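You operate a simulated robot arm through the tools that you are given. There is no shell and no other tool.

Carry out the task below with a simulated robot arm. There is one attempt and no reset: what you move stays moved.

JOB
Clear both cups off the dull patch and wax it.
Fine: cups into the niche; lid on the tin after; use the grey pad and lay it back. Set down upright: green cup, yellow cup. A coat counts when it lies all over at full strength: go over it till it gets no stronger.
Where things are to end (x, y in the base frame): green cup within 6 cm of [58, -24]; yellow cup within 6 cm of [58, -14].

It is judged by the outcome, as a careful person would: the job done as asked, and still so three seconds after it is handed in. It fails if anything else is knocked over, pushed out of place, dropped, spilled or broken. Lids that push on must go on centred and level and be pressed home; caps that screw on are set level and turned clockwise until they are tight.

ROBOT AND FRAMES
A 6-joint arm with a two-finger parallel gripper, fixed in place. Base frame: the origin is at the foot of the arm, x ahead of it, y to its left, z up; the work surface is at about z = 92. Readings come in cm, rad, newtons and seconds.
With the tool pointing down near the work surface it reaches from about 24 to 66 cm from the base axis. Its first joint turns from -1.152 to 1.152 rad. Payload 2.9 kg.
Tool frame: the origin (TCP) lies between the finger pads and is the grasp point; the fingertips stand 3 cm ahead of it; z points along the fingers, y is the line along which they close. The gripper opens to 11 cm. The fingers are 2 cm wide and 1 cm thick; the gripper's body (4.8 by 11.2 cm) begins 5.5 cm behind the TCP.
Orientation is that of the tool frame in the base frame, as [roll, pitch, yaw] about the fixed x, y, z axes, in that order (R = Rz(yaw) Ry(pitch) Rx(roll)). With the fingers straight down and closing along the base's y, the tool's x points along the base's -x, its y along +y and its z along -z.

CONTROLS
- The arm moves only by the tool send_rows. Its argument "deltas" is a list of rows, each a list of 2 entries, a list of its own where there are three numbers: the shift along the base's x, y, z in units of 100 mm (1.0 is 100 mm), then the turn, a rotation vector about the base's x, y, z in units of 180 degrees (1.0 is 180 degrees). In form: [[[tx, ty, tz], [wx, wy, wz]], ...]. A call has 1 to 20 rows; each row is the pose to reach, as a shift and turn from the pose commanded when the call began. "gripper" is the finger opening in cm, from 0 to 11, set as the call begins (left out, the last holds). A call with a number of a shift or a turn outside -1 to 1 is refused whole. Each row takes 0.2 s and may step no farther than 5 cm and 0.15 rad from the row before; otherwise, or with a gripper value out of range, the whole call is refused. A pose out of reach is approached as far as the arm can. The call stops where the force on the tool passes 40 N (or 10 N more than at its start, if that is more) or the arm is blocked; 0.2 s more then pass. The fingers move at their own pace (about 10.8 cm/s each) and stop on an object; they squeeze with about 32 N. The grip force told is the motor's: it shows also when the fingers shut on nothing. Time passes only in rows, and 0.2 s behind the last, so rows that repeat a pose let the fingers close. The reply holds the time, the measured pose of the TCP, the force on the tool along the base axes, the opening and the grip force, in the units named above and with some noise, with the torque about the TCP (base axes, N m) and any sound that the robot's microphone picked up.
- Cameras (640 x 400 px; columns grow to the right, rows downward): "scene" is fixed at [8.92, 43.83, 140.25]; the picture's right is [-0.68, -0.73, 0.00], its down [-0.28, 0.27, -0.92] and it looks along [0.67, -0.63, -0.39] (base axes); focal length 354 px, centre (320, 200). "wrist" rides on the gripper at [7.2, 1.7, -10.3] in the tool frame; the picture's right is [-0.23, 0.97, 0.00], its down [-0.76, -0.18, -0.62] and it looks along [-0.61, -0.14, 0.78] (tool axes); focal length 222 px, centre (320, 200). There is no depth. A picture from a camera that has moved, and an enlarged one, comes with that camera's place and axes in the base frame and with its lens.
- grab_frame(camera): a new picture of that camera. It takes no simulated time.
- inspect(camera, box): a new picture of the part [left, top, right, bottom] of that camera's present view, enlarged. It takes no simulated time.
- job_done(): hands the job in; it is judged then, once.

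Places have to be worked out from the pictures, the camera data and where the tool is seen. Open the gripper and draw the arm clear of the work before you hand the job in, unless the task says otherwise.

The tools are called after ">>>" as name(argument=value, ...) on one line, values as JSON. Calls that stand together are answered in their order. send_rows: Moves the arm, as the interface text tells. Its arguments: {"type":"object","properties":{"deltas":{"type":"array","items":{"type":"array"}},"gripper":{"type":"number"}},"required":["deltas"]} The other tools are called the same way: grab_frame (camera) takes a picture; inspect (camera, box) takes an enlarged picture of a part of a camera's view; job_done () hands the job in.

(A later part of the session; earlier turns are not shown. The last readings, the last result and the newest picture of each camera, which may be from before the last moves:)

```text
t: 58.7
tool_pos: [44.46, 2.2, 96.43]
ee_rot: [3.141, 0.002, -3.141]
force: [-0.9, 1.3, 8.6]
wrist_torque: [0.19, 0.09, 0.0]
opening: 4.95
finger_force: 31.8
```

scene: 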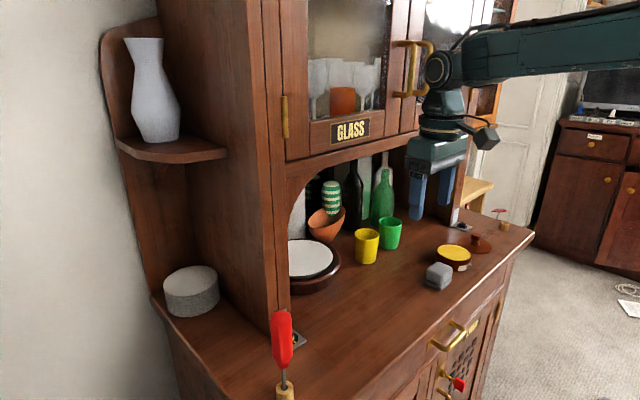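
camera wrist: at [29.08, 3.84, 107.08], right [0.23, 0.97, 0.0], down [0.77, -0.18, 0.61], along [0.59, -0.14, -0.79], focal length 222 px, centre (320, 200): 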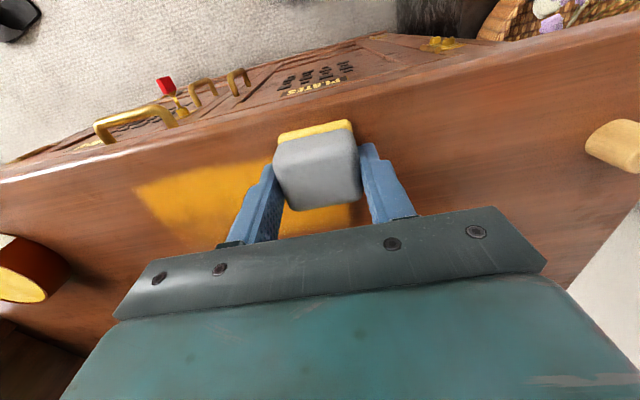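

Light contact at 8.6 N. I'll add a touch and stroke toward -y.

>>> send_rows(deltas=[[[0, 0, -0.003], [0, 0, 0]], [[0, -0.13, -0.003], [0, 0, 0]], [[0, -0.27, -0.003], [0, 0, 0]], [[0, -0.42, -0.003], [0, 0, 0]], [[0, -0.57, -0.003], [0, 0, 0]], [[0, -0.72, -0.003], [0, 0, 0]], [[0, -0.87, -0.003], [0, 0, 0]], [[0, -1.0, -0.003], [0, 0, 0]]])

>>> send_rows(deltas=[[[0, -0.15, 0], [0, 0, 0]], [[0, -0.3, 0], [0, 0, 0]], [[0, -0.42, 0], [0, 0, 0]], [[0, -0.3, 0], [0, 0, 0]], [[0, -0.15, 0], [0, 0, 0]], [[0, 0, 0], [0, 0, 0]], [[0, 0.15, 0], [0, 0, 0]], [[0, 0.3, 0], [0, 0, 0]], [[0, 0.45, 0], [0, 0, 0]], [[0, 0.6, 0], [0, 0, 0]], [[0, 0.75, 0], [0, 0, 0]], [[0, 0.9, 0], [0, 0, 0]], [[0, 1.0, 0], [0, 0, 0]]])

>>> inspect(camera="scene", box=[320, 240, 460, 350])

```text
t: 60.5
tool_pos: [44.35, -7.6, 96.48]
ee_rot: [3.141, 0.001, -3.137]
force: [0.3, 18.8, 26.6]
wrist_torque: [0.48, 0.01, 0.01]
opening: 4.95
finger_force: 31.9
```

```text
t: 63.3
tool_pos: [44.44, 2.05, 96.49]
ee_rot: [-3.14, 0.001, 3.141]
force: [-0.1, -17.8, 26.0]
wrist_torque: [-0.45, -0.1, -0.07]
opening: 4.94
finger_force: 32.7
```

```text
3.64 times, centred on (390, 295) of scene
camera zoom: at [8.88, 43.78, 140.27], right [-0.68, -0.73, 0.0], down [-0.28, 0.27, -0.92], along [0.67, -0.63, -0.39], focal length 1289 px, centre (66, -146)
```

zoom: 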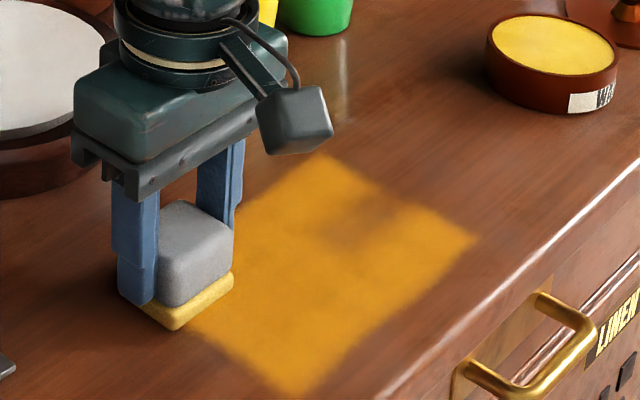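

The coat covers most of the patch, but there's a weaker area near the right back, and the back edge beyond x≈46.5 is unknown. Before going farther back I'll check the wrist's clearance to the cabinet front.

>>> grab_frame(camera="scene")

>>> inspect(camera="scene", box=[260, 60, 500, 240])

>>> grab_frame(camera="wrist")

```text
taken
```

scene: 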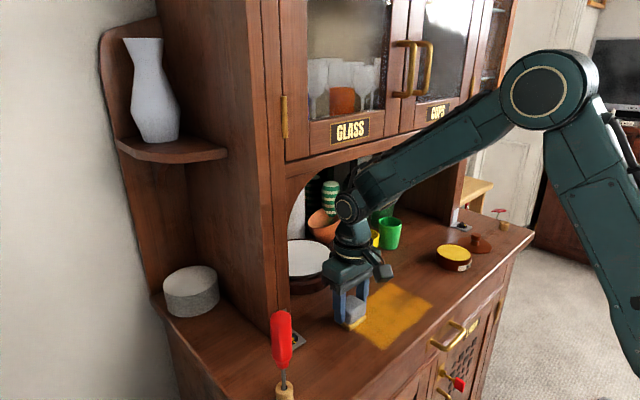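

```text
2.22 times, centred on (380, 150) of scene
camera zoom: at [8.88, 43.78, 140.27], right [-0.68, -0.73, 0.0], down [-0.28, 0.27, -0.92], along [0.67, -0.63, -0.39], focal length 788 px, centre (187, 311)
```

zoom: 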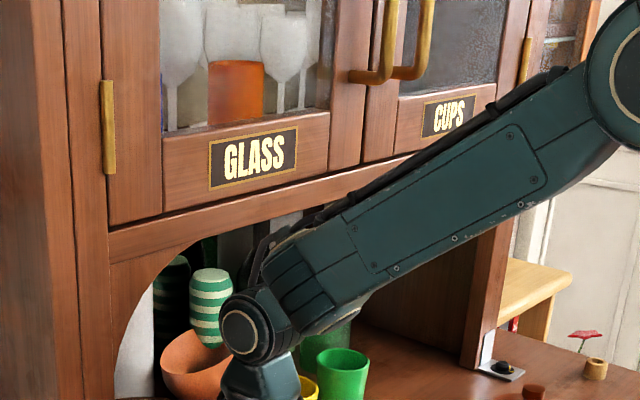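

```text
taken
camera wrist: at [37.23, 3.78, 106.88], right [0.23, 0.97, 0.0], down [0.76, -0.18, 0.62], along [0.61, -0.14, -0.78], focal length 222 px, centre (320, 200)
```

wrist: 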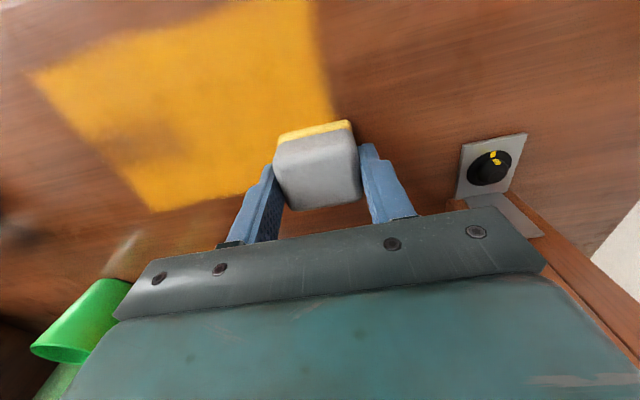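

The wrist joint sits around z≈116, below the header, and there's room for another 1.5 cm. I'll lift, shift to x≈46, set down, and stroke to find the back edge.

>>> send_rows(deltas=[[[0, 0, 0.05], [0, 0, 0]], [[0.08, 0, 0.06], [0, 0, 0]], [[0.16, 0, 0.06], [0, 0, 0]], [[0.16, 0, 0.02], [0, 0, 0]], [[0.16, 0, 0.004], [0, 0, 0]], [[0.16, 0, 0.004], [0, 0, 0]]])

```text
t: 64.7
tool_pos: [46.15, 2.19, 96.55]
ee_rot: [3.141, 0.003, 3.141]
force: [-1.0, -0.4, 4.6]
wrist_torque: [0.09, 0.03, 0.02]
opening: 4.92
finger_force: 31.8
```

>>> send_rows(deltas=[[[0, 0, -0.006], [0, 0, 0]], [[0, -0.13, -0.006], [0, 0, 0]], [[0, -0.27, -0.006], [0, 0, 0]], [[0, -0.42, -0.006], [0, 0, 0]], [[0, -0.57, -0.006], [0, 0, 0]], [[0, -0.72, -0.006], [0, 0, 0]], [[0, -0.87, -0.006], [0, 0, 0]], [[0, -1.0, -0.006], [0, 0, 0]]])

>>> inspect(camera="scene", box=[320, 240, 460, 350])

>>> grab_frame(camera="wrist")

```text
t: 66.5
tool_pos: [46.01, -7.84, 96.44]
ee_rot: [-3.14, 0.003, -3.139]
force: [-1.1, 13.8, 20.2]
wrist_torque: [0.45, -0.06, 0.04]
opening: 4.93
finger_force: 32.4
```

```text
3.64 times, centred on (390, 295) of scene
camera zoom: at [8.89, 43.88, 140.24], right [-0.68, -0.73, 0.0], down [-0.28, 0.27, -0.92], along [0.67, -0.63, -0.39], focal length 1289 px, centre (66, -146)
```

zoom: 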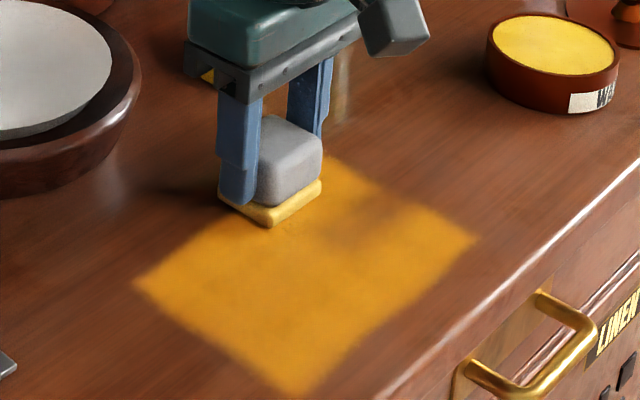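

```text
taken
camera wrist: at [38.84, -6.16, 106.87], right [0.23, 0.97, 0.0], down [0.76, -0.18, 0.62], along [0.61, -0.14, -0.78], focal length 222 px, centre (320, 200)
```

wrist: 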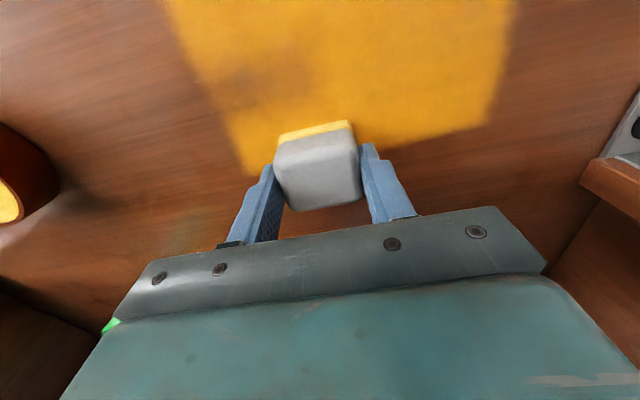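

The patch's back edge is at x≈46.5, so the whole patch is about x 35.6–46.5 and y -13.2 to 3.7. A weaker zone remains around (40.5, -9.5). I'll finish this strip, lift over to x≈42.6, and stroke back.

>>> send_rows(deltas=[[[0, -0.15, 0], [0, 0, 0]], [[0, -0.3, 0], [0, 0, 0]], [[0, -0.42, 0], [0, 0, 0]], [[0, -0.42, 0.05], [0, 0, 0]], [[-0.17, -0.42, 0.05], [0, 0, 0]], [[-0.34, -0.42, 0.05], [0, 0, 0]], [[-0.34, -0.42, 0.01], [0, 0, 0]], [[-0.34, -0.42, 0.0], [0, 0, 0]], [[-0.34, -0.28, 0], [0, 0, 0]], [[-0.34, -0.14, 0], [0, 0, 0]], [[-0.34, 0, 0], [0, 0, 0]], [[-0.34, 0.14, 0], [0, 0, 0]], [[-0.34, 0.28, 0], [0, 0, 0]], [[-0.34, 0.42, 0], [0, 0, 0]], [[-0.34, 0.56, 0], [0, 0, 0]], [[-0.34, 0.7, 0], [0, 0, 0]], [[-0.34, 0.84, 0], [0, 0, 0]], [[-0.34, 0.98, 0], [0, 0, 0]]])

>>> inspect(camera="scene", box=[320, 240, 460, 350])

```text
t: 70.3
tool_pos: [42.73, 2.14, 96.35]
ee_rot: [-3.141, 0.0, -3.141]
force: [0.1, -10.4, 14.9]
wrist_torque: [-0.36, -0.09, -0.02]
opening: 4.95
finger_force: 31.7
```

```text
3.64 times, centred on (390, 295) of scene
camera zoom: at [8.9, 43.8, 140.26], right [-0.68, -0.73, 0.0], down [-0.28, 0.27, -0.92], along [0.67, -0.63, -0.39], focal length 1289 px, centre (66, -146)
```

zoom: 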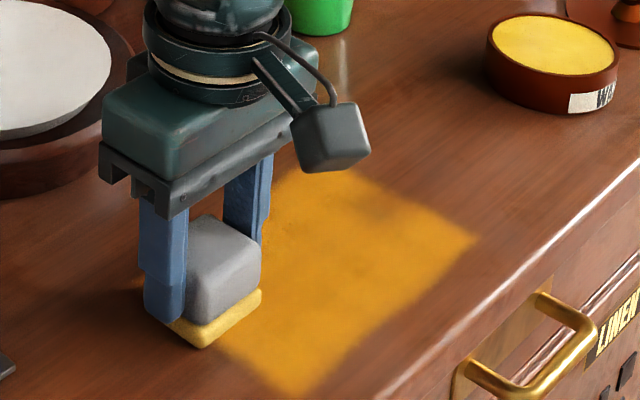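

The remaining weak spot is at the right edge near (40, -12.6). I'll lift to the x≈39.7 strip and run it all the way past the right edge.

>>> send_rows(deltas=[[[0, 0, 0.05], [0, 0, 0]], [[-0.15, 0, 0.05], [0, 0, 0]], [[-0.3, 0, 0.05], [0, 0, 0]], [[-0.3, 0, 0.01], [0, 0, 0]], [[-0.3, 0, 0], [0, 0, 0]], [[-0.3, -0.14, 0], [0, 0, 0]], [[-0.3, -0.28, 0], [0, 0, 0]], [[-0.3, -0.42, 0], [0, 0, 0]], [[-0.3, -0.56, 0], [0, 0, 0]], [[-0.3, -0.7, 0], [0, 0, 0]], [[-0.3, -0.84, 0], [0, 0, 0]], [[-0.3, -0.98, 0], [0, 0, 0]]])

>>> send_rows(deltas=[[[0, -0.14, 0], [0, 0, 0]], [[0, -0.28, 0], [0, 0, 0]], [[0, -0.42, 0], [0, 0, 0]], [[0, -0.5, 0], [0, 0, 0]], [[0, -0.36, 0], [0, 0, 0]], [[0, -0.22, 0], [0, 0, 0]], [[0, -0.08, 0], [0, 0, 0]], [[0, 0.06, 0], [0, 0, 0]], [[0, -0.08, 0], [0, 0, 0]], [[0, -0.22, 0], [0, 0, 0]], [[0, -0.36, 0], [0, 0, 0]], [[0, -0.5, 0], [0, 0, 0]]])

>>> inspect(camera="scene", box=[320, 240, 460, 350])

```text
t: 72.9
tool_pos: [39.68, -7.74, 96.46]
ee_rot: [-3.141, 0.001, -3.139]
force: [-0.3, 12.0, 16.5]
wrist_torque: [0.43, -0.03, -0.04]
opening: 4.94
finger_force: 31.7
```

```text
t: 75.5
tool_pos: [39.7, -12.56, 96.42]
ee_rot: [3.14, 0.003, -3.139]
force: [0.2, 20.7, 30.0]
wrist_torque: [0.54, 0.01, -0.02]
opening: 4.92
finger_force: 32.2
```

```text
3.64 times, centred on (390, 295) of scene
camera zoom: at [8.88, 43.9, 140.23], right [-0.68, -0.73, 0.0], down [-0.28, 0.26, -0.92], along [0.67, -0.63, -0.39], focal length 1289 px, centre (66, -146)
```

zoom: 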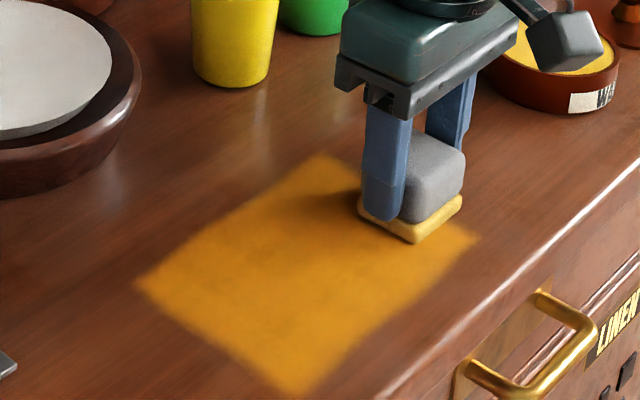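

The coat is evening out. I'll ease the pressure slightly and run the front strip at x≈37.3 back toward +y.

>>> send_rows(deltas=[[[0, 0, 0.05], [0, 0, 0]], [[-0.12, 0.02, 0.05], [0, 0, 0]], [[-0.24, 0.04, 0.05], [0, 0, 0]], [[-0.24, 0.04, 0.015], [0, 0, 0]], [[-0.24, 0.04, 0.006], [0, 0, 0]], [[-0.24, 0.16, 0.006], [0, 0, 0]], [[-0.24, 0.3, 0.006], [0, 0, 0]], [[-0.24, 0.44, 0.006], [0, 0, 0]], [[-0.24, 0.58, 0.006], [0, 0, 0]], [[-0.24, 0.72, 0.006], [0, 0, 0]], [[-0.24, 0.86, 0.006], [0, 0, 0]], [[-0.24, 1.0, 0.006], [0, 0, 0]]])

>>> send_rows(deltas=[[[0, 0.14, 0], [0, 0, 0]], [[0, 0.28, 0], [0, 0, 0]], [[0, 0.42, 0], [0, 0, 0]], [[0, 0.48, 0], [0, 0, 0]], [[0, 0.48, 0.15], [0, 0, 0]], [[0, 0.48, 0.5], [0, 0, 0]]])

>>> inspect(camera="scene", box=[320, 240, 460, 350])

>>> grab_frame(camera="wrist")

```text
t: 78.1
tool_pos: [37.24, -2.68, 96.46]
ee_rot: [-3.139, 0.002, -3.141]
force: [-0.9, -0.4, 0.0]
wrist_torque: [0.01, 0.0, -0.01]
opening: 4.94
finger_force: 31.8
```

```text
t: 79.5
tool_pos: [37.31, 2.01, 101.49]
ee_rot: [-3.141, 0.001, 3.142]
force: [-0.4, 0.3, -0.5]
wrist_torque: [-0.01, -0.01, 0.0]
opening: 4.95
finger_force: 31.8
```

```text
3.64 times, centred on (390, 295) of scene
camera zoom: at [8.92, 43.83, 140.25], right [-0.68, -0.73, 0.0], down [-0.28, 0.27, -0.92], along [0.67, -0.63, -0.39], focal length 1289 px, centre (66, -146)
```

zoom: 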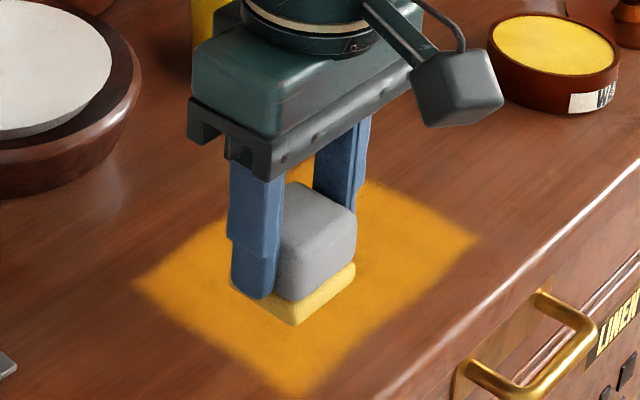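

```text
taken
camera wrist: at [30.07, 3.63, 111.86], right [0.23, 0.97, 0.0], down [0.76, -0.18, 0.62], along [0.61, -0.14, -0.78], focal length 222 px, centre (320, 200)
```

wrist: 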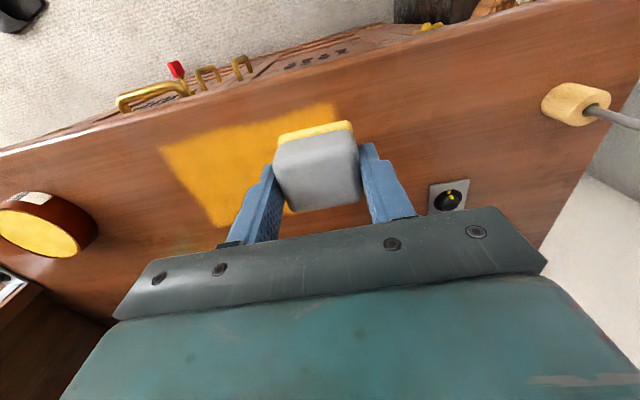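

The last stroke ran without contact and the sole is paling, so it's time to reload. I'll travel back above the tin.

>>> send_rows(deltas=[[[0.1, -0.35, 0.2], [0, 0, 0]], [[0.2, -0.75, 0.2], [0, 0, 0]], [[0.25, -1.0, 0.2], [0, 0, 0]]])

>>> send_rows(deltas=[[[0, -0.45, 0], [0, 0, 0]], [[0, -0.9, 0], [0, 0, 0]], [[0, -1.0, 0], [0, 0, 0]]])

>>> send_rows(deltas=[[[0.05, -0.45, 0], [0, 0, 0]], [[0.1, -0.9, 0], [0, 0, 0]], [[0.1, -1.0, 0], [0, 0, 0]]])

>>> send_rows(deltas=[[[0, -0.28, 0], [0, 0, 0]], [[0, -0.28, -0.15], [0, 0, 0]], [[0, -0.28, -0.3], [0, 0, 0]], [[0, -0.28, -0.36], [0, 0, 0]], [[0, -0.28, -0.36], [0, 0, 0]]])

>>> inspect(camera="scene", box=[420, 210, 500, 280])

```text
t: 80.3
tool_pos: [39.88, -8.0, 103.45]
ee_rot: [-3.141, 0.0, -3.142]
force: [0.2, -0.3, -1.2]
wrist_torque: [0.0, 0.01, 0.02]
opening: 4.92
finger_force: 32.2
```

```text
t: 81.1
tool_pos: [39.79, -18.07, 103.6]
ee_rot: [-3.139, -0.001, -3.141]
force: [-0.1, 0.3, -0.3]
wrist_torque: [0.01, -0.01, -0.05]
opening: 4.92
finger_force: 31.9
```

```text
t: 81.9
tool_pos: [40.67, -27.97, 103.43]
ee_rot: [-3.141, 0.001, -3.141]
force: [0.1, 0.0, -0.5]
wrist_torque: [-0.01, 0.01, -0.04]
opening: 4.93
finger_force: 32.1
```

```text
t: 83.1
tool_pos: [40.81, -30.73, 99.77]
ee_rot: [-3.14, 0.0, -3.141]
force: [0.0, 0.8, -0.3]
wrist_torque: [-0.02, 0.01, -0.02]
opening: 4.91
finger_force: 31.9
```

```text
5.71 times, centred on (460, 245) of scene
camera zoom: at [8.92, 43.83, 140.25], right [-0.68, -0.73, 0.0], down [-0.28, 0.27, -0.92], along [0.67, -0.63, -0.39], focal length 2025 px, centre (-480, -57)
```

zoom: 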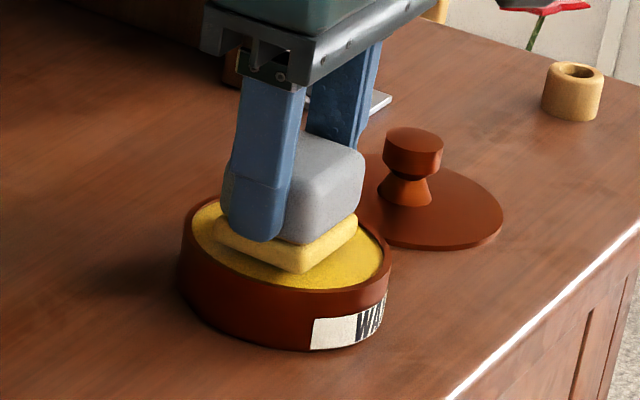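

The pad is inside the tin rim, just above the wax. I'll press down gently in small steps, dwell, and lift.

>>> send_rows(deltas=[[[0, 0, -0.015], [0, 0, 0]], [[0, 0, -0.025], [0, 0, 0]], [[0, 0, -0.035], [0, 0, 0]], [[0, 0, -0.035], [0, 0, 0]]])

```text
t: 84.1
tool_pos: [40.89, -30.8, 99.42]
ee_rot: [3.142, -0.001, -3.142]
force: [-0.7, -0.3, -0.5]
wrist_torque: [-0.01, 0.02, -0.02]
opening: 4.95
finger_force: 31.7
```

>>> send_rows(deltas=[[[0, 0, -0.01], [0, 0, 0]], [[0, 0, -0.015], [0, 0, 0]], [[0, 0, -0.015], [0, 0, 0]]])

```text
t: 84.9
tool_pos: [40.77, -30.96, 99.42]
ee_rot: [-3.14, 0.001, -3.141]
force: [-1.9, 1.4, 8.3]
wrist_torque: [0.16, 0.1, 0.02]
opening: 4.94
finger_force: 31.9
```

>>> send_rows(deltas=[[[0, 0, -0.005], [0, 0, 0]], [[0, 0, -0.005], [0, 0, 0]], [[0, 0, -0.005], [0, 0, 0]], [[0, 0, 0.02], [0, 0, 0]], [[0, 0, 0.2], [0, 0, 0]], [[0, 0, 0.42], [0, 0, 0]], [[0, 0, 0.42], [0, 0, 0]]])

>>> inspect(camera="scene", box=[340, 200, 500, 340])

>>> inspect(camera="scene", box=[320, 260, 450, 350])

```text
t: 86.5
tool_pos: [40.86, -30.67, 103.64]
ee_rot: [-3.14, 0.001, -3.14]
force: [0.0, 0.1, -0.4]
wrist_torque: [0.03, -0.01, 0.01]
opening: 4.92
finger_force: 32.1
```

```text
2.86 times, centred on (420, 270) of scene
camera zoom: at [8.92, 43.83, 140.25], right [-0.68, -0.73, 0.0], down [-0.28, 0.27, -0.92], along [0.67, -0.63, -0.39], focal length 1013 px, centre (34, 0)
```

zoom: 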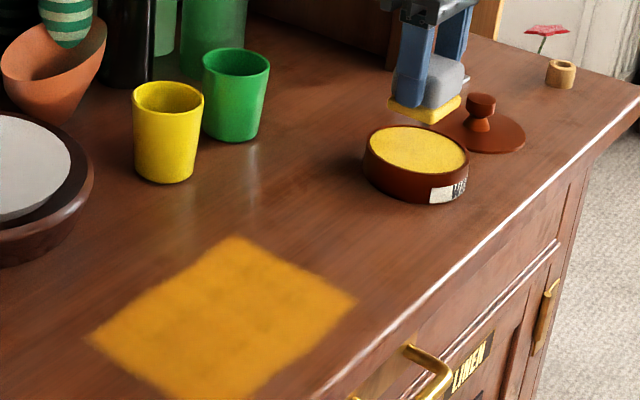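

```text
4.44 times, centred on (385, 305) of scene
camera zoom: at [8.92, 43.83, 140.25], right [-0.68, -0.73, 0.0], down [-0.28, 0.27, -0.92], along [0.67, -0.63, -0.39], focal length 1575 px, centre (31, -267)
```

zoom: 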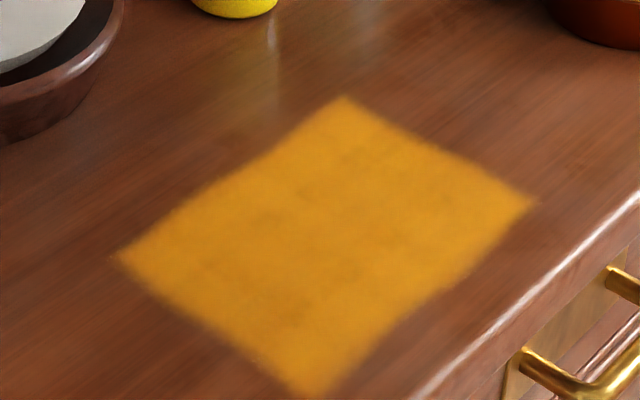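

The sole is freshly loaded and the patch is fully outlined at x 35.7–46.4 and y -13.1 to 3.65. It has some faint mottling, so I'll go over it all again in overlapping strips, starting at x≈37.3.

>>> send_rows(deltas=[[[-0.1, 0.4, 0], [0, 0, 0]], [[-0.2, 0.8, 0], [0, 0, 0]], [[-0.25, 1.0, 0], [0, 0, 0]]])

>>> send_rows(deltas=[[[-0.05, 0.4, -0.05], [0, 0, 0]], [[-0.1, 0.7, -0.15], [0, 0, 0]], [[-0.105, 0.88, -0.4], [0, 0, 0]], [[-0.105, 0.88, -0.62], [0, 0, 0]], [[-0.105, 0.88, -0.69], [0, 0, 0]], [[-0.105, 0.88, -0.69], [0, 0, 0]]])

>>> send_rows(deltas=[[[0, 0, -0.015], [0, 0, 0]], [[0, 0, -0.025], [0, 0, 0]], [[0, 0, -0.03], [0, 0, 0]], [[0, 0, -0.03], [0, 0, 0]]])

```text
t: 87.3
tool_pos: [38.21, -20.66, 103.61]
ee_rot: [-3.141, 0.0, -3.14]
force: [-0.7, 0.7, -0.7]
wrist_torque: [0.01, 0.0, -0.03]
opening: 4.94
finger_force: 32.6
```

```text
t: 88.7
tool_pos: [37.26, -11.98, 96.63]
ee_rot: [-3.14, 0.0, -3.14]
force: [-0.2, 0.2, -1.4]
wrist_torque: [-0.02, -0.01, -0.03]
opening: 4.96
finger_force: 31.8
```

```text
t: 89.7
tool_pos: [37.35, -11.96, 96.43]
ee_rot: [-3.139, 0.003, -3.142]
force: [-1.5, -1.3, 14.4]
wrist_torque: [0.03, 0.09, 0.0]
opening: 4.94
finger_force: 31.8
```

14 N contact. Stroking the front strip toward +y.

>>> send_rows(deltas=[[[0, 0.14, 0], [0, 0, 0]], [[0, 0.28, 0], [0, 0, 0]], [[0, 0.42, 0], [0, 0, 0]], [[0, 0.56, 0], [0, 0, 0]], [[0, 0.7, 0], [0, 0, 0]], [[0, 0.84, 0], [0, 0, 0]], [[0, 0.98, 0], [0, 0, 0]]])

>>> send_rows(deltas=[[[0, 0.14, 0], [0, 0, 0]], [[0, 0.28, 0], [0, 0, 0]], [[0, 0.45, 0], [0, 0, 0]], [[0, 0.31, 0], [0, 0, 0]], [[0, 0.17, 0], [0, 0, 0]], [[0, 0.03, 0], [0, 0, 0]], [[0, -0.11, 0], [0, 0, 0]], [[0, -0.25, 0], [0, 0, 0]], [[0, -0.39, 0], [0, 0, 0]], [[0, -0.53, 0], [0, 0, 0]], [[0, -0.67, 0], [0, 0, 0]], [[0, -0.81, 0], [0, 0, 0]], [[0, -0.95, 0], [0, 0, 0]], [[0, -1.0, 0], [0, 0, 0]]])

>>> inspect(camera="scene", box=[320, 240, 460, 350])

```text
t: 91.3
tool_pos: [37.25, -2.32, 96.58]
ee_rot: [-3.136, 0.003, 3.137]
force: [0.3, -21.1, 30.4]
wrist_torque: [-0.41, -0.01, -0.03]
opening: 4.92
finger_force: 32.2
```

```text
t: 94.3
tool_pos: [37.26, -12.18, 96.43]
ee_rot: [3.139, -0.002, -3.14]
force: [-0.2, 16.2, 22.8]
wrist_torque: [0.44, -0.1, 0.04]
opening: 4.96
finger_force: 31.8
```

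```text
3.64 times, centred on (390, 295) of scene
camera zoom: at [8.89, 43.89, 140.24], right [-0.68, -0.73, 0.0], down [-0.28, 0.27, -0.92], along [0.67, -0.63, -0.39], focal length 1289 px, centre (66, -146)
```

zoom: 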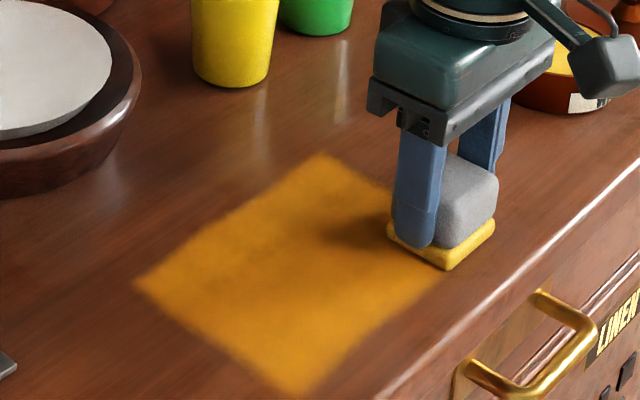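

The front strip is done both ways. I'll lift over to x≈39.8 and stroke it both ways.

>>> send_rows(deltas=[[[0, 0, 0.05], [0, 0, 0]], [[0.13, 0, 0.05], [0, 0, 0]], [[0.26, 0, 0.05], [0, 0, 0]], [[0.26, 0, 0.012], [0, 0, 0]], [[0.26, 0, 0.002], [0, 0, 0]], [[0.26, 0.14, 0.002], [0, 0, 0]], [[0.26, 0.28, 0.002], [0, 0, 0]], [[0.26, 0.42, 0.002], [0, 0, 0]], [[0.26, 0.56, 0.002], [0, 0, 0]], [[0.26, 0.7, 0.002], [0, 0, 0]], [[0.26, 0.84, 0.002], [0, 0, 0]], [[0.26, 0.98, 0.002], [0, 0, 0]]])

>>> send_rows(deltas=[[[0, 0.14, 0], [0, 0, 0]], [[0, 0.28, 0], [0, 0, 0]], [[0, 0.45, 0], [0, 0, 0]], [[0, 0.31, 0], [0, 0, 0]], [[0, 0.17, 0], [0, 0, 0]], [[0, 0.03, 0], [0, 0, 0]], [[0, -0.11, 0], [0, 0, 0]], [[0, -0.25, 0], [0, 0, 0]], [[0, -0.39, 0], [0, 0, 0]], [[0, -0.53, 0], [0, 0, 0]], [[0, -0.67, 0], [0, 0, 0]], [[0, -0.81, 0], [0, 0, 0]], [[0, -0.95, 0], [0, 0, 0]], [[0, -1.0, 0], [0, 0, 0]]])

>>> inspect(camera="scene", box=[320, 240, 460, 350])

```text
t: 96.9
tool_pos: [39.82, -2.43, 96.3]
ee_rot: [-3.141, 0.001, 3.14]
force: [0.8, -1.8, 1.8]
wrist_torque: [-0.05, -0.06, -0.03]
opening: 4.94
finger_force: 31.6
```

```text
t: 99.9
tool_pos: [40.05, -12.44, 96.26]
ee_rot: [-3.14, 0.0, -3.14]
force: [-0.4, -0.3, -0.9]
wrist_torque: [0.03, -0.01, 0.04]
opening: 4.93
finger_force: 31.9
```

```text
3.64 times, centred on (390, 295) of scene
camera zoom: at [8.92, 43.83, 140.25], right [-0.68, -0.73, 0.0], down [-0.28, 0.27, -0.92], along [0.67, -0.63, -0.39], focal length 1289 px, centre (66, -146)
```

zoom: 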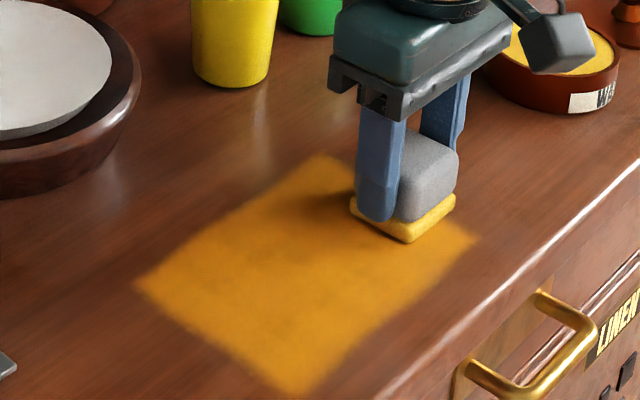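

That strip had almost no contact because the pad keeps seating slightly higher in the fingers. I'll lower in small steps to regain pressure.

>>> send_rows(deltas=[[[0, 0, -0.003], [0, 0, 0]], [[0, 0, -0.006], [0, 0, 0]], [[0, 0, -0.006], [0, 0, 0]]])

```text
t: 100.7
tool_pos: [39.87, -12.47, 96.42]
ee_rot: [3.141, 0.002, 3.141]
force: [-0.8, 0.7, 8.7]
wrist_torque: [0.11, 0.08, -0.03]
opening: 4.94
finger_force: 31.8
```

>>> send_rows(deltas=[[[0, 0, -0.004], [0, 0, 0]], [[0, 0.14, -0.004], [0, 0, 0]], [[0, 0.28, -0.004], [0, 0, 0]], [[0, 0.42, -0.004], [0, 0, 0]], [[0, 0.56, -0.004], [0, 0, 0]], [[0, 0.7, -0.004], [0, 0, 0]], [[0, 0.84, -0.004], [0, 0, 0]], [[0, 0.98, -0.004], [0, 0, 0]]])

>>> send_rows(deltas=[[[0, 0.14, 0], [0, 0, 0]], [[0, 0.28, 0], [0, 0, 0]], [[0, 0.45, 0], [0, 0, 0]], [[0, 0.31, 0], [0, 0, 0]], [[0, 0.17, 0], [0, 0, 0]], [[0, 0.03, 0], [0, 0, 0]], [[0, -0.11, 0], [0, 0, 0]], [[0, -0.25, 0], [0, 0, 0]], [[0, -0.39, 0], [0, 0, 0]], [[0, -0.53, 0], [0, 0, 0]], [[0, -0.67, 0], [0, 0, 0]], [[0, -0.81, 0], [0, 0, 0]], [[0, -0.95, 0], [0, 0, 0]], [[0, -1.0, 0], [0, 0, 0]]])

>>> inspect(camera="scene", box=[320, 240, 460, 350])

```text
t: 102.5
tool_pos: [39.85, -2.73, 96.38]
ee_rot: [-3.14, 0.004, 3.137]
force: [0.6, -20.7, 31.0]
wrist_torque: [-0.39, 0.01, 0.03]
opening: 4.94
finger_force: 32.1
```

```text
t: 105.5
tool_pos: [39.77, -12.36, 96.27]
ee_rot: [3.141, 0.0, -3.141]
force: [-1.6, 15.9, 23.2]
wrist_torque: [0.46, 0.0, 0.02]
opening: 4.91
finger_force: 31.9
```

```text
3.64 times, centred on (390, 295) of scene
camera zoom: at [8.89, 43.89, 140.24], right [-0.68, -0.73, 0.0], down [-0.28, 0.27, -0.92], along [0.67, -0.63, -0.39], focal length 1289 px, centre (66, -146)
```

zoom: 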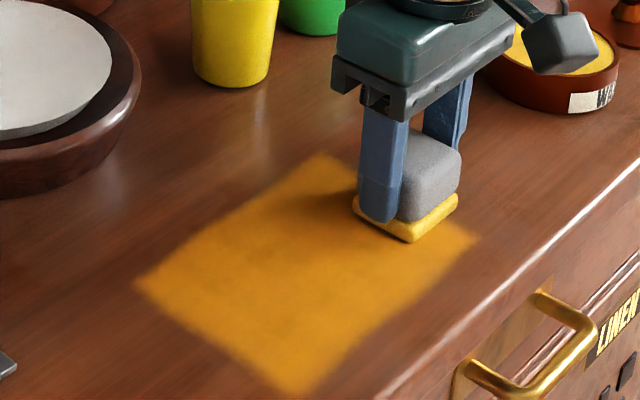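

Good contact at 23 N and the strip evened out. I'll lift over to x≈42.4 and check the force.

>>> send_rows(deltas=[[[0, 0, 0.05], [0, 0, 0]], [[0.13, 0, 0.05], [0, 0, 0]], [[0.26, 0, 0.05], [0, 0, 0]], [[0.26, 0, 0.012], [0, 0, 0]], [[0.26, 0, -0.001], [0, 0, 0]], [[0.26, 0, -0.001], [0, 0, 0]]])

```text
t: 106.9
tool_pos: [42.39, -12.58, 96.22]
ee_rot: [-3.138, 0.001, 3.141]
force: [-3.5, -0.3, 5.7]
wrist_torque: [-0.02, 0.06, 0.01]
opening: 4.91
finger_force: 32.0
```

>>> send_rows(deltas=[[[0, 0, -0.006], [0, 0, 0]], [[0, 0.14, -0.006], [0, 0, 0]], [[0, 0.28, -0.006], [0, 0, 0]], [[0, 0.42, -0.006], [0, 0, 0]], [[0, 0.56, -0.006], [0, 0, 0]], [[0, 0.7, -0.006], [0, 0, 0]], [[0, 0.84, -0.006], [0, 0, 0]], [[0, 0.98, -0.006], [0, 0, 0]]])

>>> send_rows(deltas=[[[0, 0.14, 0], [0, 0, 0]], [[0, 0.28, 0], [0, 0, 0]], [[0, 0.46, 0], [0, 0, 0]], [[0, 0.31, 0], [0, 0, 0]], [[0, 0.17, 0], [0, 0, 0]], [[0, 0.03, 0], [0, 0, 0]], [[0, -0.11, 0], [0, 0, 0]], [[0, -0.25, 0], [0, 0, 0]], [[0, -0.39, 0], [0, 0, 0]], [[0, -0.53, 0], [0, 0, 0]], [[0, -0.67, 0], [0, 0, 0]], [[0, -0.81, 0], [0, 0, 0]], [[0, -0.95, 0], [0, 0, 0]], [[0, -1.0, 0], [0, 0, 0]]])

>>> inspect(camera="scene", box=[320, 240, 460, 350])

```text
t: 108.7
tool_pos: [42.48, -2.95, 96.21]
ee_rot: [-3.138, 0.003, 3.137]
force: [0.2, -21.0, 30.2]
wrist_torque: [-0.4, 0.02, 0.04]
opening: 4.95
finger_force: 32.3
```

```text
t: 111.7
tool_pos: [42.54, -12.6, 96.27]
ee_rot: [3.139, 0.001, -3.138]
force: [1.1, 20.7, 28.1]
wrist_torque: [0.5, 0.01, -0.01]
opening: 4.91
finger_force: 31.5
```

```text
3.64 times, centred on (390, 295) of scene
camera zoom: at [8.88, 43.9, 140.23], right [-0.68, -0.73, 0.0], down [-0.28, 0.26, -0.92], along [0.67, -0.63, -0.39], focal length 1289 px, centre (66, -146)
```

zoom: 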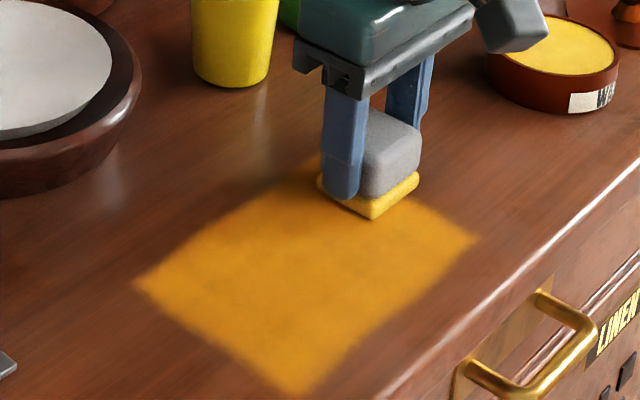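

Even and strong so far. Now the back strip at x≈45.

>>> send_rows(deltas=[[[0, 0, 0.05], [0, 0, 0]], [[0.13, 0, 0.05], [0, 0, 0]], [[0.26, 0, 0.05], [0, 0, 0]], [[0.26, 0, 0.012], [0, 0, 0]], [[0.26, 0, 0.0], [0, 0, 0]], [[0.26, 0, 0.0], [0, 0, 0]]])

```text
t: 113.1
tool_pos: [45.06, -12.83, 96.23]
ee_rot: [-3.14, 0.002, 3.142]
force: [-1.8, 0.3, 6.8]
wrist_torque: [-0.01, 0.07, 0.01]
opening: 4.9
finger_force: 31.8
```

>>> send_rows(deltas=[[[0, 0, -0.005], [0, 0, 0]], [[0, 0.14, -0.005], [0, 0, 0]], [[0, 0.28, -0.005], [0, 0, 0]], [[0, 0.42, -0.005], [0, 0, 0]], [[0, 0.56, -0.005], [0, 0, 0]], [[0, 0.7, -0.005], [0, 0, 0]], [[0, 0.84, -0.005], [0, 0, 0]], [[0, 0.98, -0.005], [0, 0, 0]]])

>>> send_rows(deltas=[[[0, 0.14, 0], [0, 0, 0]], [[0, 0.28, 0], [0, 0, 0]], [[0, 0.42, 0], [0, 0, 0]], [[0, 0.5, 0], [0, 0, 0]], [[0, 0.36, 0], [0, 0, 0]], [[0, 0.22, 0], [0, 0, 0]], [[0, 0.08, 0], [0, 0, 0]], [[0, -0.06, 0], [0, 0, 0]], [[0, -0.2, 0], [0, 0, 0]], [[0, -0.34, 0], [0, 0, 0]], [[0, -0.48, 0], [0, 0, 0]], [[0, -0.62, 0], [0, 0, 0]], [[0, -0.76, 0], [0, 0, 0]], [[0, -0.9, 0], [0, 0, 0]], [[0, -0.97, 0], [0, 0, 0]]])

>>> inspect(camera="scene", box=[320, 240, 460, 350])

```text
t: 114.9
tool_pos: [44.93, -3.12, 96.26]
ee_rot: [-3.139, 0.002, 3.139]
force: [0.4, -13.5, 17.7]
wrist_torque: [-0.39, -0.04, 0.06]
opening: 4.93
finger_force: 32.2
```

```text
t: 118.1
tool_pos: [44.97, -12.55, 96.23]
ee_rot: [3.141, 0.002, -3.139]
force: [0.2, 20.0, 27.0]
wrist_torque: [0.54, 0.04, -0.02]
opening: 4.93
finger_force: 31.6
```

```text
3.64 times, centred on (390, 295) of scene
camera zoom: at [8.88, 43.9, 140.23], right [-0.68, -0.73, 0.0], down [-0.28, 0.27, -0.92], along [0.67, -0.63, -0.39], focal length 1289 px, centre (66, -146)
```

zoom: 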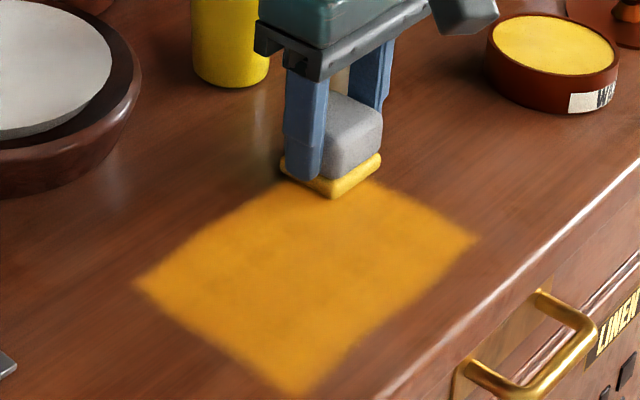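

I'll lift clear and look at the whole patch closely for evenness and edges.

>>> send_rows(deltas=[[[0, 0, 0.1], [0, 0, 0]], [[-0.15, -0.2, 0.45], [0, 0, 0]], [[-0.45, -0.4, 0.75], [0, 0, 0]], [[-0.75, -0.5, 0.9], [0, 0, 0]], [[-0.75, -0.5, 0.9], [0, 0, 0]]])

>>> inspect(camera="scene", box=[325, 265, 445, 350])

>>> grab_frame(camera="wrist")

>>> inspect(camera="scene", box=[400, 200, 500, 290])

```text
t: 119.3
tool_pos: [37.54, -17.61, 105.17]
ee_rot: [3.141, 0.001, -3.141]
force: [-0.3, 0.1, -0.2]
wrist_torque: [0.02, -0.01, -0.02]
opening: 4.93
finger_force: 32.2
```

```text
4.71 times, centred on (385, 308) of scene
camera zoom: at [8.92, 43.83, 140.25], right [-0.68, -0.73, 0.0], down [-0.28, 0.27, -0.92], along [0.67, -0.63, -0.39], focal length 1668 px, centre (14, -306)
```

zoom: 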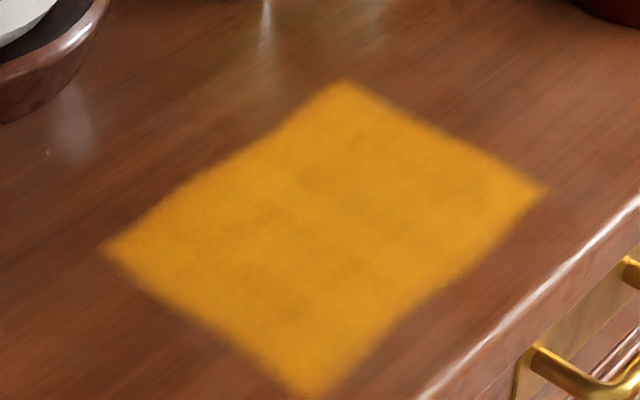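

```text
taken
camera wrist: at [30.4, -16.05, 115.58], right [0.23, 0.97, 0.0], down [0.76, -0.18, 0.62], along [0.61, -0.14, -0.78], focal length 222 px, centre (320, 200)
```

wrist: 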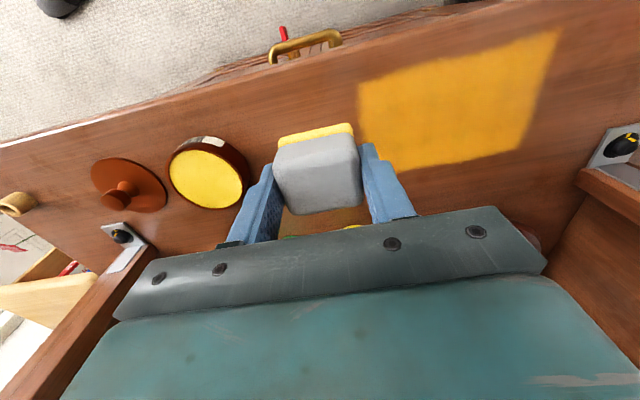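

```text
4.44 times, centred on (450, 245) of scene
camera zoom: at [8.92, 43.83, 140.25], right [-0.68, -0.73, 0.0], down [-0.28, 0.27, -0.92], along [0.67, -0.63, -0.39], focal length 1575 px, centre (-258, 0)
```

zoom: 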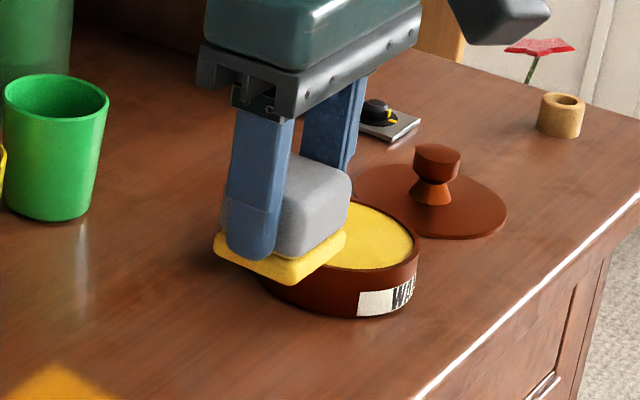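

>>> inspect(camera="wrist", box=[340, 20, 580, 180])

>>> inspect(camera="scene", box=[340, 280, 400, 340])

>>> inspect(camera="scene", box=[380, 270, 440, 330])

```text
2.50 times, centred on (460, 100) of wrist
camera zoom: at [30.4, -16.05, 115.58], right [0.23, 0.97, 0.0], down [0.76, -0.18, 0.62], along [0.61, -0.14, -0.78], focal length 555 px, centre (-30, 450)
```

zoom: 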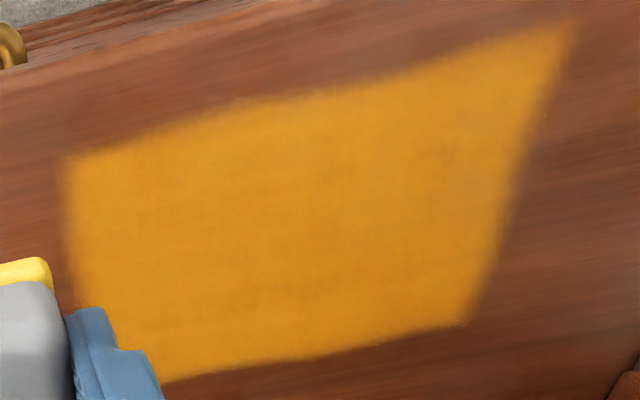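

```text
6.67 times, centred on (370, 310) of scene
camera zoom: at [8.92, 43.83, 140.25], right [-0.68, -0.73, 0.0], down [-0.28, 0.27, -0.92], along [0.67, -0.63, -0.39], focal length 2363 px, centre (-13, -533)
```

zoom: 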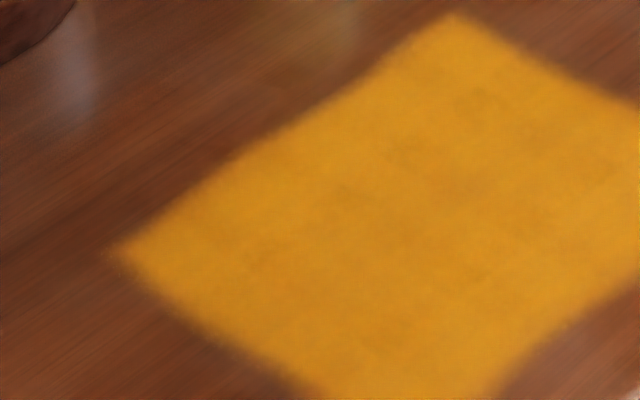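

```text
6.67 times, centred on (410, 300) of scene
camera zoom: at [8.92, 43.83, 140.25], right [-0.68, -0.73, 0.0], down [-0.28, 0.27, -0.92], along [0.67, -0.63, -0.39], focal length 2363 px, centre (-280, -467)
```

zoom: 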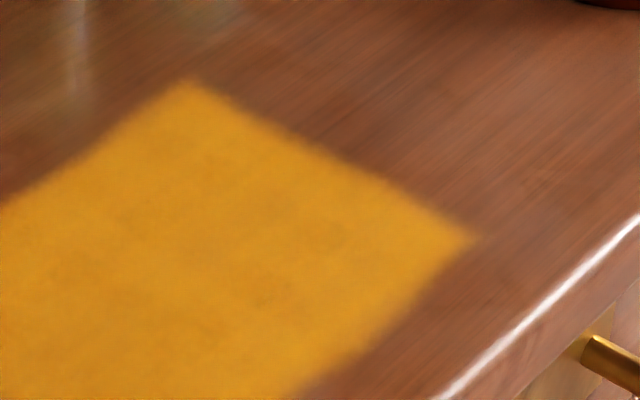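

The coat looks quite uniform, but I want to confirm it gets no stronger, and the front edge at x≈35.5 was only just inside the pad's reach. I'll do a third pass with shifted strips, starting at x≈36.7.

>>> send_rows(deltas=[[[-0.04, 0.3, -0.2], [0, 0, 0]], [[-0.085, 0.54, -0.5], [0, 0, 0]], [[-0.085, 0.54, -0.78], [0, 0, 0]], [[-0.085, 0.54, -0.86], [0, 0, 0]], [[-0.085, 0.54, -0.88], [0, 0, 0]], [[-0.085, 0.54, -0.88], [0, 0, 0]]])

>>> send_rows(deltas=[[[0, 0, -0.005], [0, 0, 0]], [[0, 0, -0.01], [0, 0, 0]], [[0, 0, -0.01], [0, 0, 0]]])

```text
t: 120.7
tool_pos: [36.84, -12.29, 96.34]
ee_rot: [-3.14, 0.001, 3.141]
force: [0.3, -0.2, -1.2]
wrist_torque: [-0.01, 0.02, 0.05]
opening: 4.94
finger_force: 32.3
```

```text
t: 121.5
tool_pos: [36.82, -12.15, 96.25]
ee_rot: [-3.141, 0.0, 3.141]
force: [-0.8, 1.2, 0.3]
wrist_torque: [0.01, 0.03, 0.05]
opening: 4.96
finger_force: 32.8
```

>>> send_rows(deltas=[[[0, 0, -0.005], [0, 0, 0]], [[0, 0, -0.01], [0, 0, 0]], [[0, 0, -0.01], [0, 0, 0]]])

```text
t: 122.3
tool_pos: [36.74, -12.24, 96.24]
ee_rot: [-3.139, 0.002, -3.14]
force: [-0.6, 0.4, 5.1]
wrist_torque: [0.07, -0.03, -0.01]
opening: 4.93
finger_force: 32.0
```

>>> send_rows(deltas=[[[0, 0, -0.005], [0, 0, 0]], [[0, 0.14, -0.005], [0, 0, 0]], [[0, 0.28, -0.005], [0, 0, 0]], [[0, 0.42, -0.005], [0, 0, 0]], [[0, 0.56, -0.005], [0, 0, 0]], [[0, 0.7, -0.005], [0, 0, 0]], [[0, 0.84, -0.005], [0, 0, 0]], [[0, 0.98, -0.005], [0, 0, 0]]])

>>> send_rows(deltas=[[[0, 0.14, 0], [0, 0, 0]], [[0, 0.28, 0], [0, 0, 0]], [[0, 0.46, 0], [0, 0, 0]], [[0, 0.46, 0.05], [0, 0, 0]], [[0.1, 0.46, 0.05], [0, 0, 0]], [[0.2, 0.46, 0.05], [0, 0, 0]], [[0.2, 0.46, 0.01], [0, 0, 0]], [[0.2, 0.46, 0], [0, 0, 0]], [[0.2, 0.31, 0], [0, 0, 0]], [[0.2, 0.17, 0], [0, 0, 0]], [[0.2, 0.03, 0], [0, 0, 0]], [[0.2, -0.11, 0], [0, 0, 0]], [[0.2, -0.25, 0], [0, 0, 0]], [[0.2, -0.39, 0], [0, 0, 0]], [[0.2, -0.53, 0], [0, 0, 0]], [[0.2, -0.67, 0], [0, 0, 0]], [[0.2, -0.81, 0], [0, 0, 0]], [[0.2, -0.95, 0], [0, 0, 0]]])

```text
t: 124.1
tool_pos: [36.76, -2.72, 96.15]
ee_rot: [-3.139, 0.003, 3.138]
force: [-0.2, -19.3, 28.8]
wrist_torque: [-0.36, 0.07, 0.06]
opening: 4.93
finger_force: 32.2
```

```text
t: 127.9
tool_pos: [38.63, -11.87, 96.22]
ee_rot: [3.14, 0.0, -3.138]
force: [0.2, 22.2, 32.2]
wrist_torque: [0.44, -0.05, 0.01]
opening: 4.94
finger_force: 31.6
```

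Contact was firm, a bit high at 32 N. I'll ease off slightly and continue to x≈41.1.

>>> send_rows(deltas=[[[0, 0, 0.05], [0, 0, 0]], [[0.12, -0.03, 0.05], [0, 0, 0]], [[0.25, -0.05, 0.05], [0, 0, 0]], [[0.25, -0.05, 0.012], [0, 0, 0]], [[0.25, -0.05, 0.002], [0, 0, 0]], [[0.25, -0.05, 0.002], [0, 0, 0]]])

```text
t: 129.3
tool_pos: [41.24, -12.53, 96.18]
ee_rot: [-3.14, 0.002, -3.139]
force: [-4.5, -1.4, 13.3]
wrist_torque: [0.02, 0.11, -0.03]
opening: 4.94
finger_force: 32.8
```

>>> send_rows(deltas=[[[0, 0.14, -0.001], [0, 0, 0]], [[0, 0.28, -0.001], [0, 0, 0]], [[0, 0.42, -0.001], [0, 0, 0]], [[0, 0.56, -0.001], [0, 0, 0]], [[0, 0.7, -0.001], [0, 0, 0]], [[0, 0.84, -0.001], [0, 0, 0]], [[0, 0.98, -0.001], [0, 0, 0]]])

>>> send_rows(deltas=[[[0, 0.14, 0], [0, 0, 0]], [[0, 0.28, 0], [0, 0, 0]], [[0, 0.48, 0], [0, 0, 0]], [[0, 0.48, 0.05], [0, 0, 0]], [[0.13, 0.48, 0.05], [0, 0, 0]], [[0.26, 0.48, 0.05], [0, 0, 0]], [[0.26, 0.48, 0.01], [0, 0, 0]], [[0.26, 0.48, -0.002], [0, 0, 0]], [[0.26, 0.34, -0.002], [0, 0, 0]], [[0.26, 0.2, -0.002], [0, 0, 0]], [[0.26, 0.06, -0.002], [0, 0, 0]], [[0.26, -0.08, -0.002], [0, 0, 0]], [[0.26, -0.22, -0.002], [0, 0, 0]], [[0.26, -0.36, -0.002], [0, 0, 0]], [[0.26, -0.5, -0.002], [0, 0, 0]], [[0.26, -0.64, -0.002], [0, 0, 0]], [[0.26, -0.78, -0.002], [0, 0, 0]], [[0.26, -0.96, -0.002], [0, 0, 0]]])

>>> inspect(camera="scene", box=[320, 240, 460, 350])

```text
t: 130.9
tool_pos: [41.19, -2.61, 96.15]
ee_rot: [-3.141, 0.0, -3.141]
force: [0.1, -8.5, 11.2]
wrist_torque: [-0.25, -0.13, -0.13]
opening: 4.93
finger_force: 32.4
```

```text
t: 134.7
tool_pos: [43.76, -12.21, 96.19]
ee_rot: [-3.14, 0.002, -3.137]
force: [0.7, 18.9, 27.3]
wrist_torque: [0.48, 0.02, -0.05]
opening: 4.93
finger_force: 32.7
```

```text
3.64 times, centred on (390, 295) of scene
camera zoom: at [8.88, 43.9, 140.23], right [-0.68, -0.73, 0.0], down [-0.28, 0.26, -0.92], along [0.67, -0.63, -0.39], focal length 1289 px, centre (66, -146)
```

zoom: 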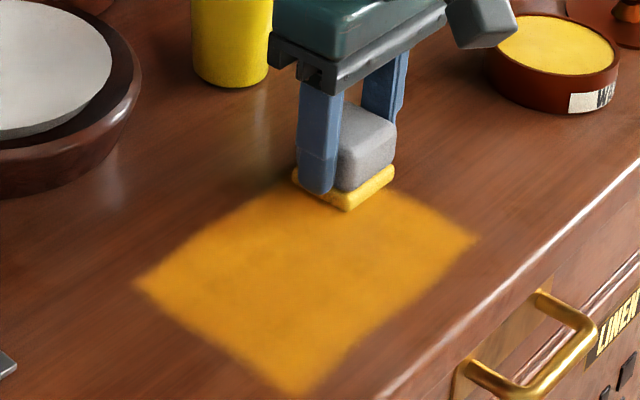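

Now the last shifted strip at the back edge (x≈45.6).

>>> send_rows(deltas=[[[0, 0, 0.05], [0, 0, 0]], [[0.1, 0, 0.05], [0, 0, 0]], [[0.19, 0, 0.05], [0, 0, 0]], [[0.19, 0, 0.012], [0, 0, 0]], [[0.19, 0, 0.0], [0, 0, 0]], [[0.19, 0, 0.0], [0, 0, 0]]])

>>> send_rows(deltas=[[[0, 0.14, -0.003], [0, 0, 0]], [[0, 0.28, -0.003], [0, 0, 0]], [[0, 0.42, -0.003], [0, 0, 0]], [[0, 0.56, -0.003], [0, 0, 0]], [[0, 0.7, -0.003], [0, 0, 0]], [[0, 0.84, -0.003], [0, 0, 0]], [[0, 0.98, -0.003], [0, 0, 0]]])

>>> send_rows(deltas=[[[0, 0.14, 0], [0, 0, 0]], [[0, 0.28, 0], [0, 0, 0]], [[0, 0.48, 0], [0, 0, 0]], [[0, 0.48, 0.1], [0, 0, 0]], [[-0.2, 0.2, 0.4], [0, 0, 0]], [[-0.4, -0.1, 0.65], [0, 0, 0]], [[-0.6, -0.4, 0.9], [0, 0, 0]], [[-0.75, -0.8, 0.95], [0, 0, 0]]])

```text
t: 136.1
tool_pos: [45.71, -12.34, 96.05]
ee_rot: [-3.14, 0.003, 3.138]
force: [-3.8, -3.7, 9.1]
wrist_torque: [-0.09, 0.13, -0.04]
opening: 4.93
finger_force: 32.1
```

```text
t: 137.7
tool_pos: [45.7, -2.56, 96.14]
ee_rot: [-3.139, 0.002, 3.139]
force: [-0.9, -17.3, 23.4]
wrist_torque: [-0.41, -0.06, -0.03]
opening: 4.9
finger_force: 32.1
```

```text
t: 139.5
tool_pos: [38.21, -10.47, 105.59]
ee_rot: [-3.141, 0.002, -3.14]
force: [0.3, -0.9, -0.5]
wrist_torque: [-0.01, 0.0, 0.03]
opening: 4.93
finger_force: 31.5
```

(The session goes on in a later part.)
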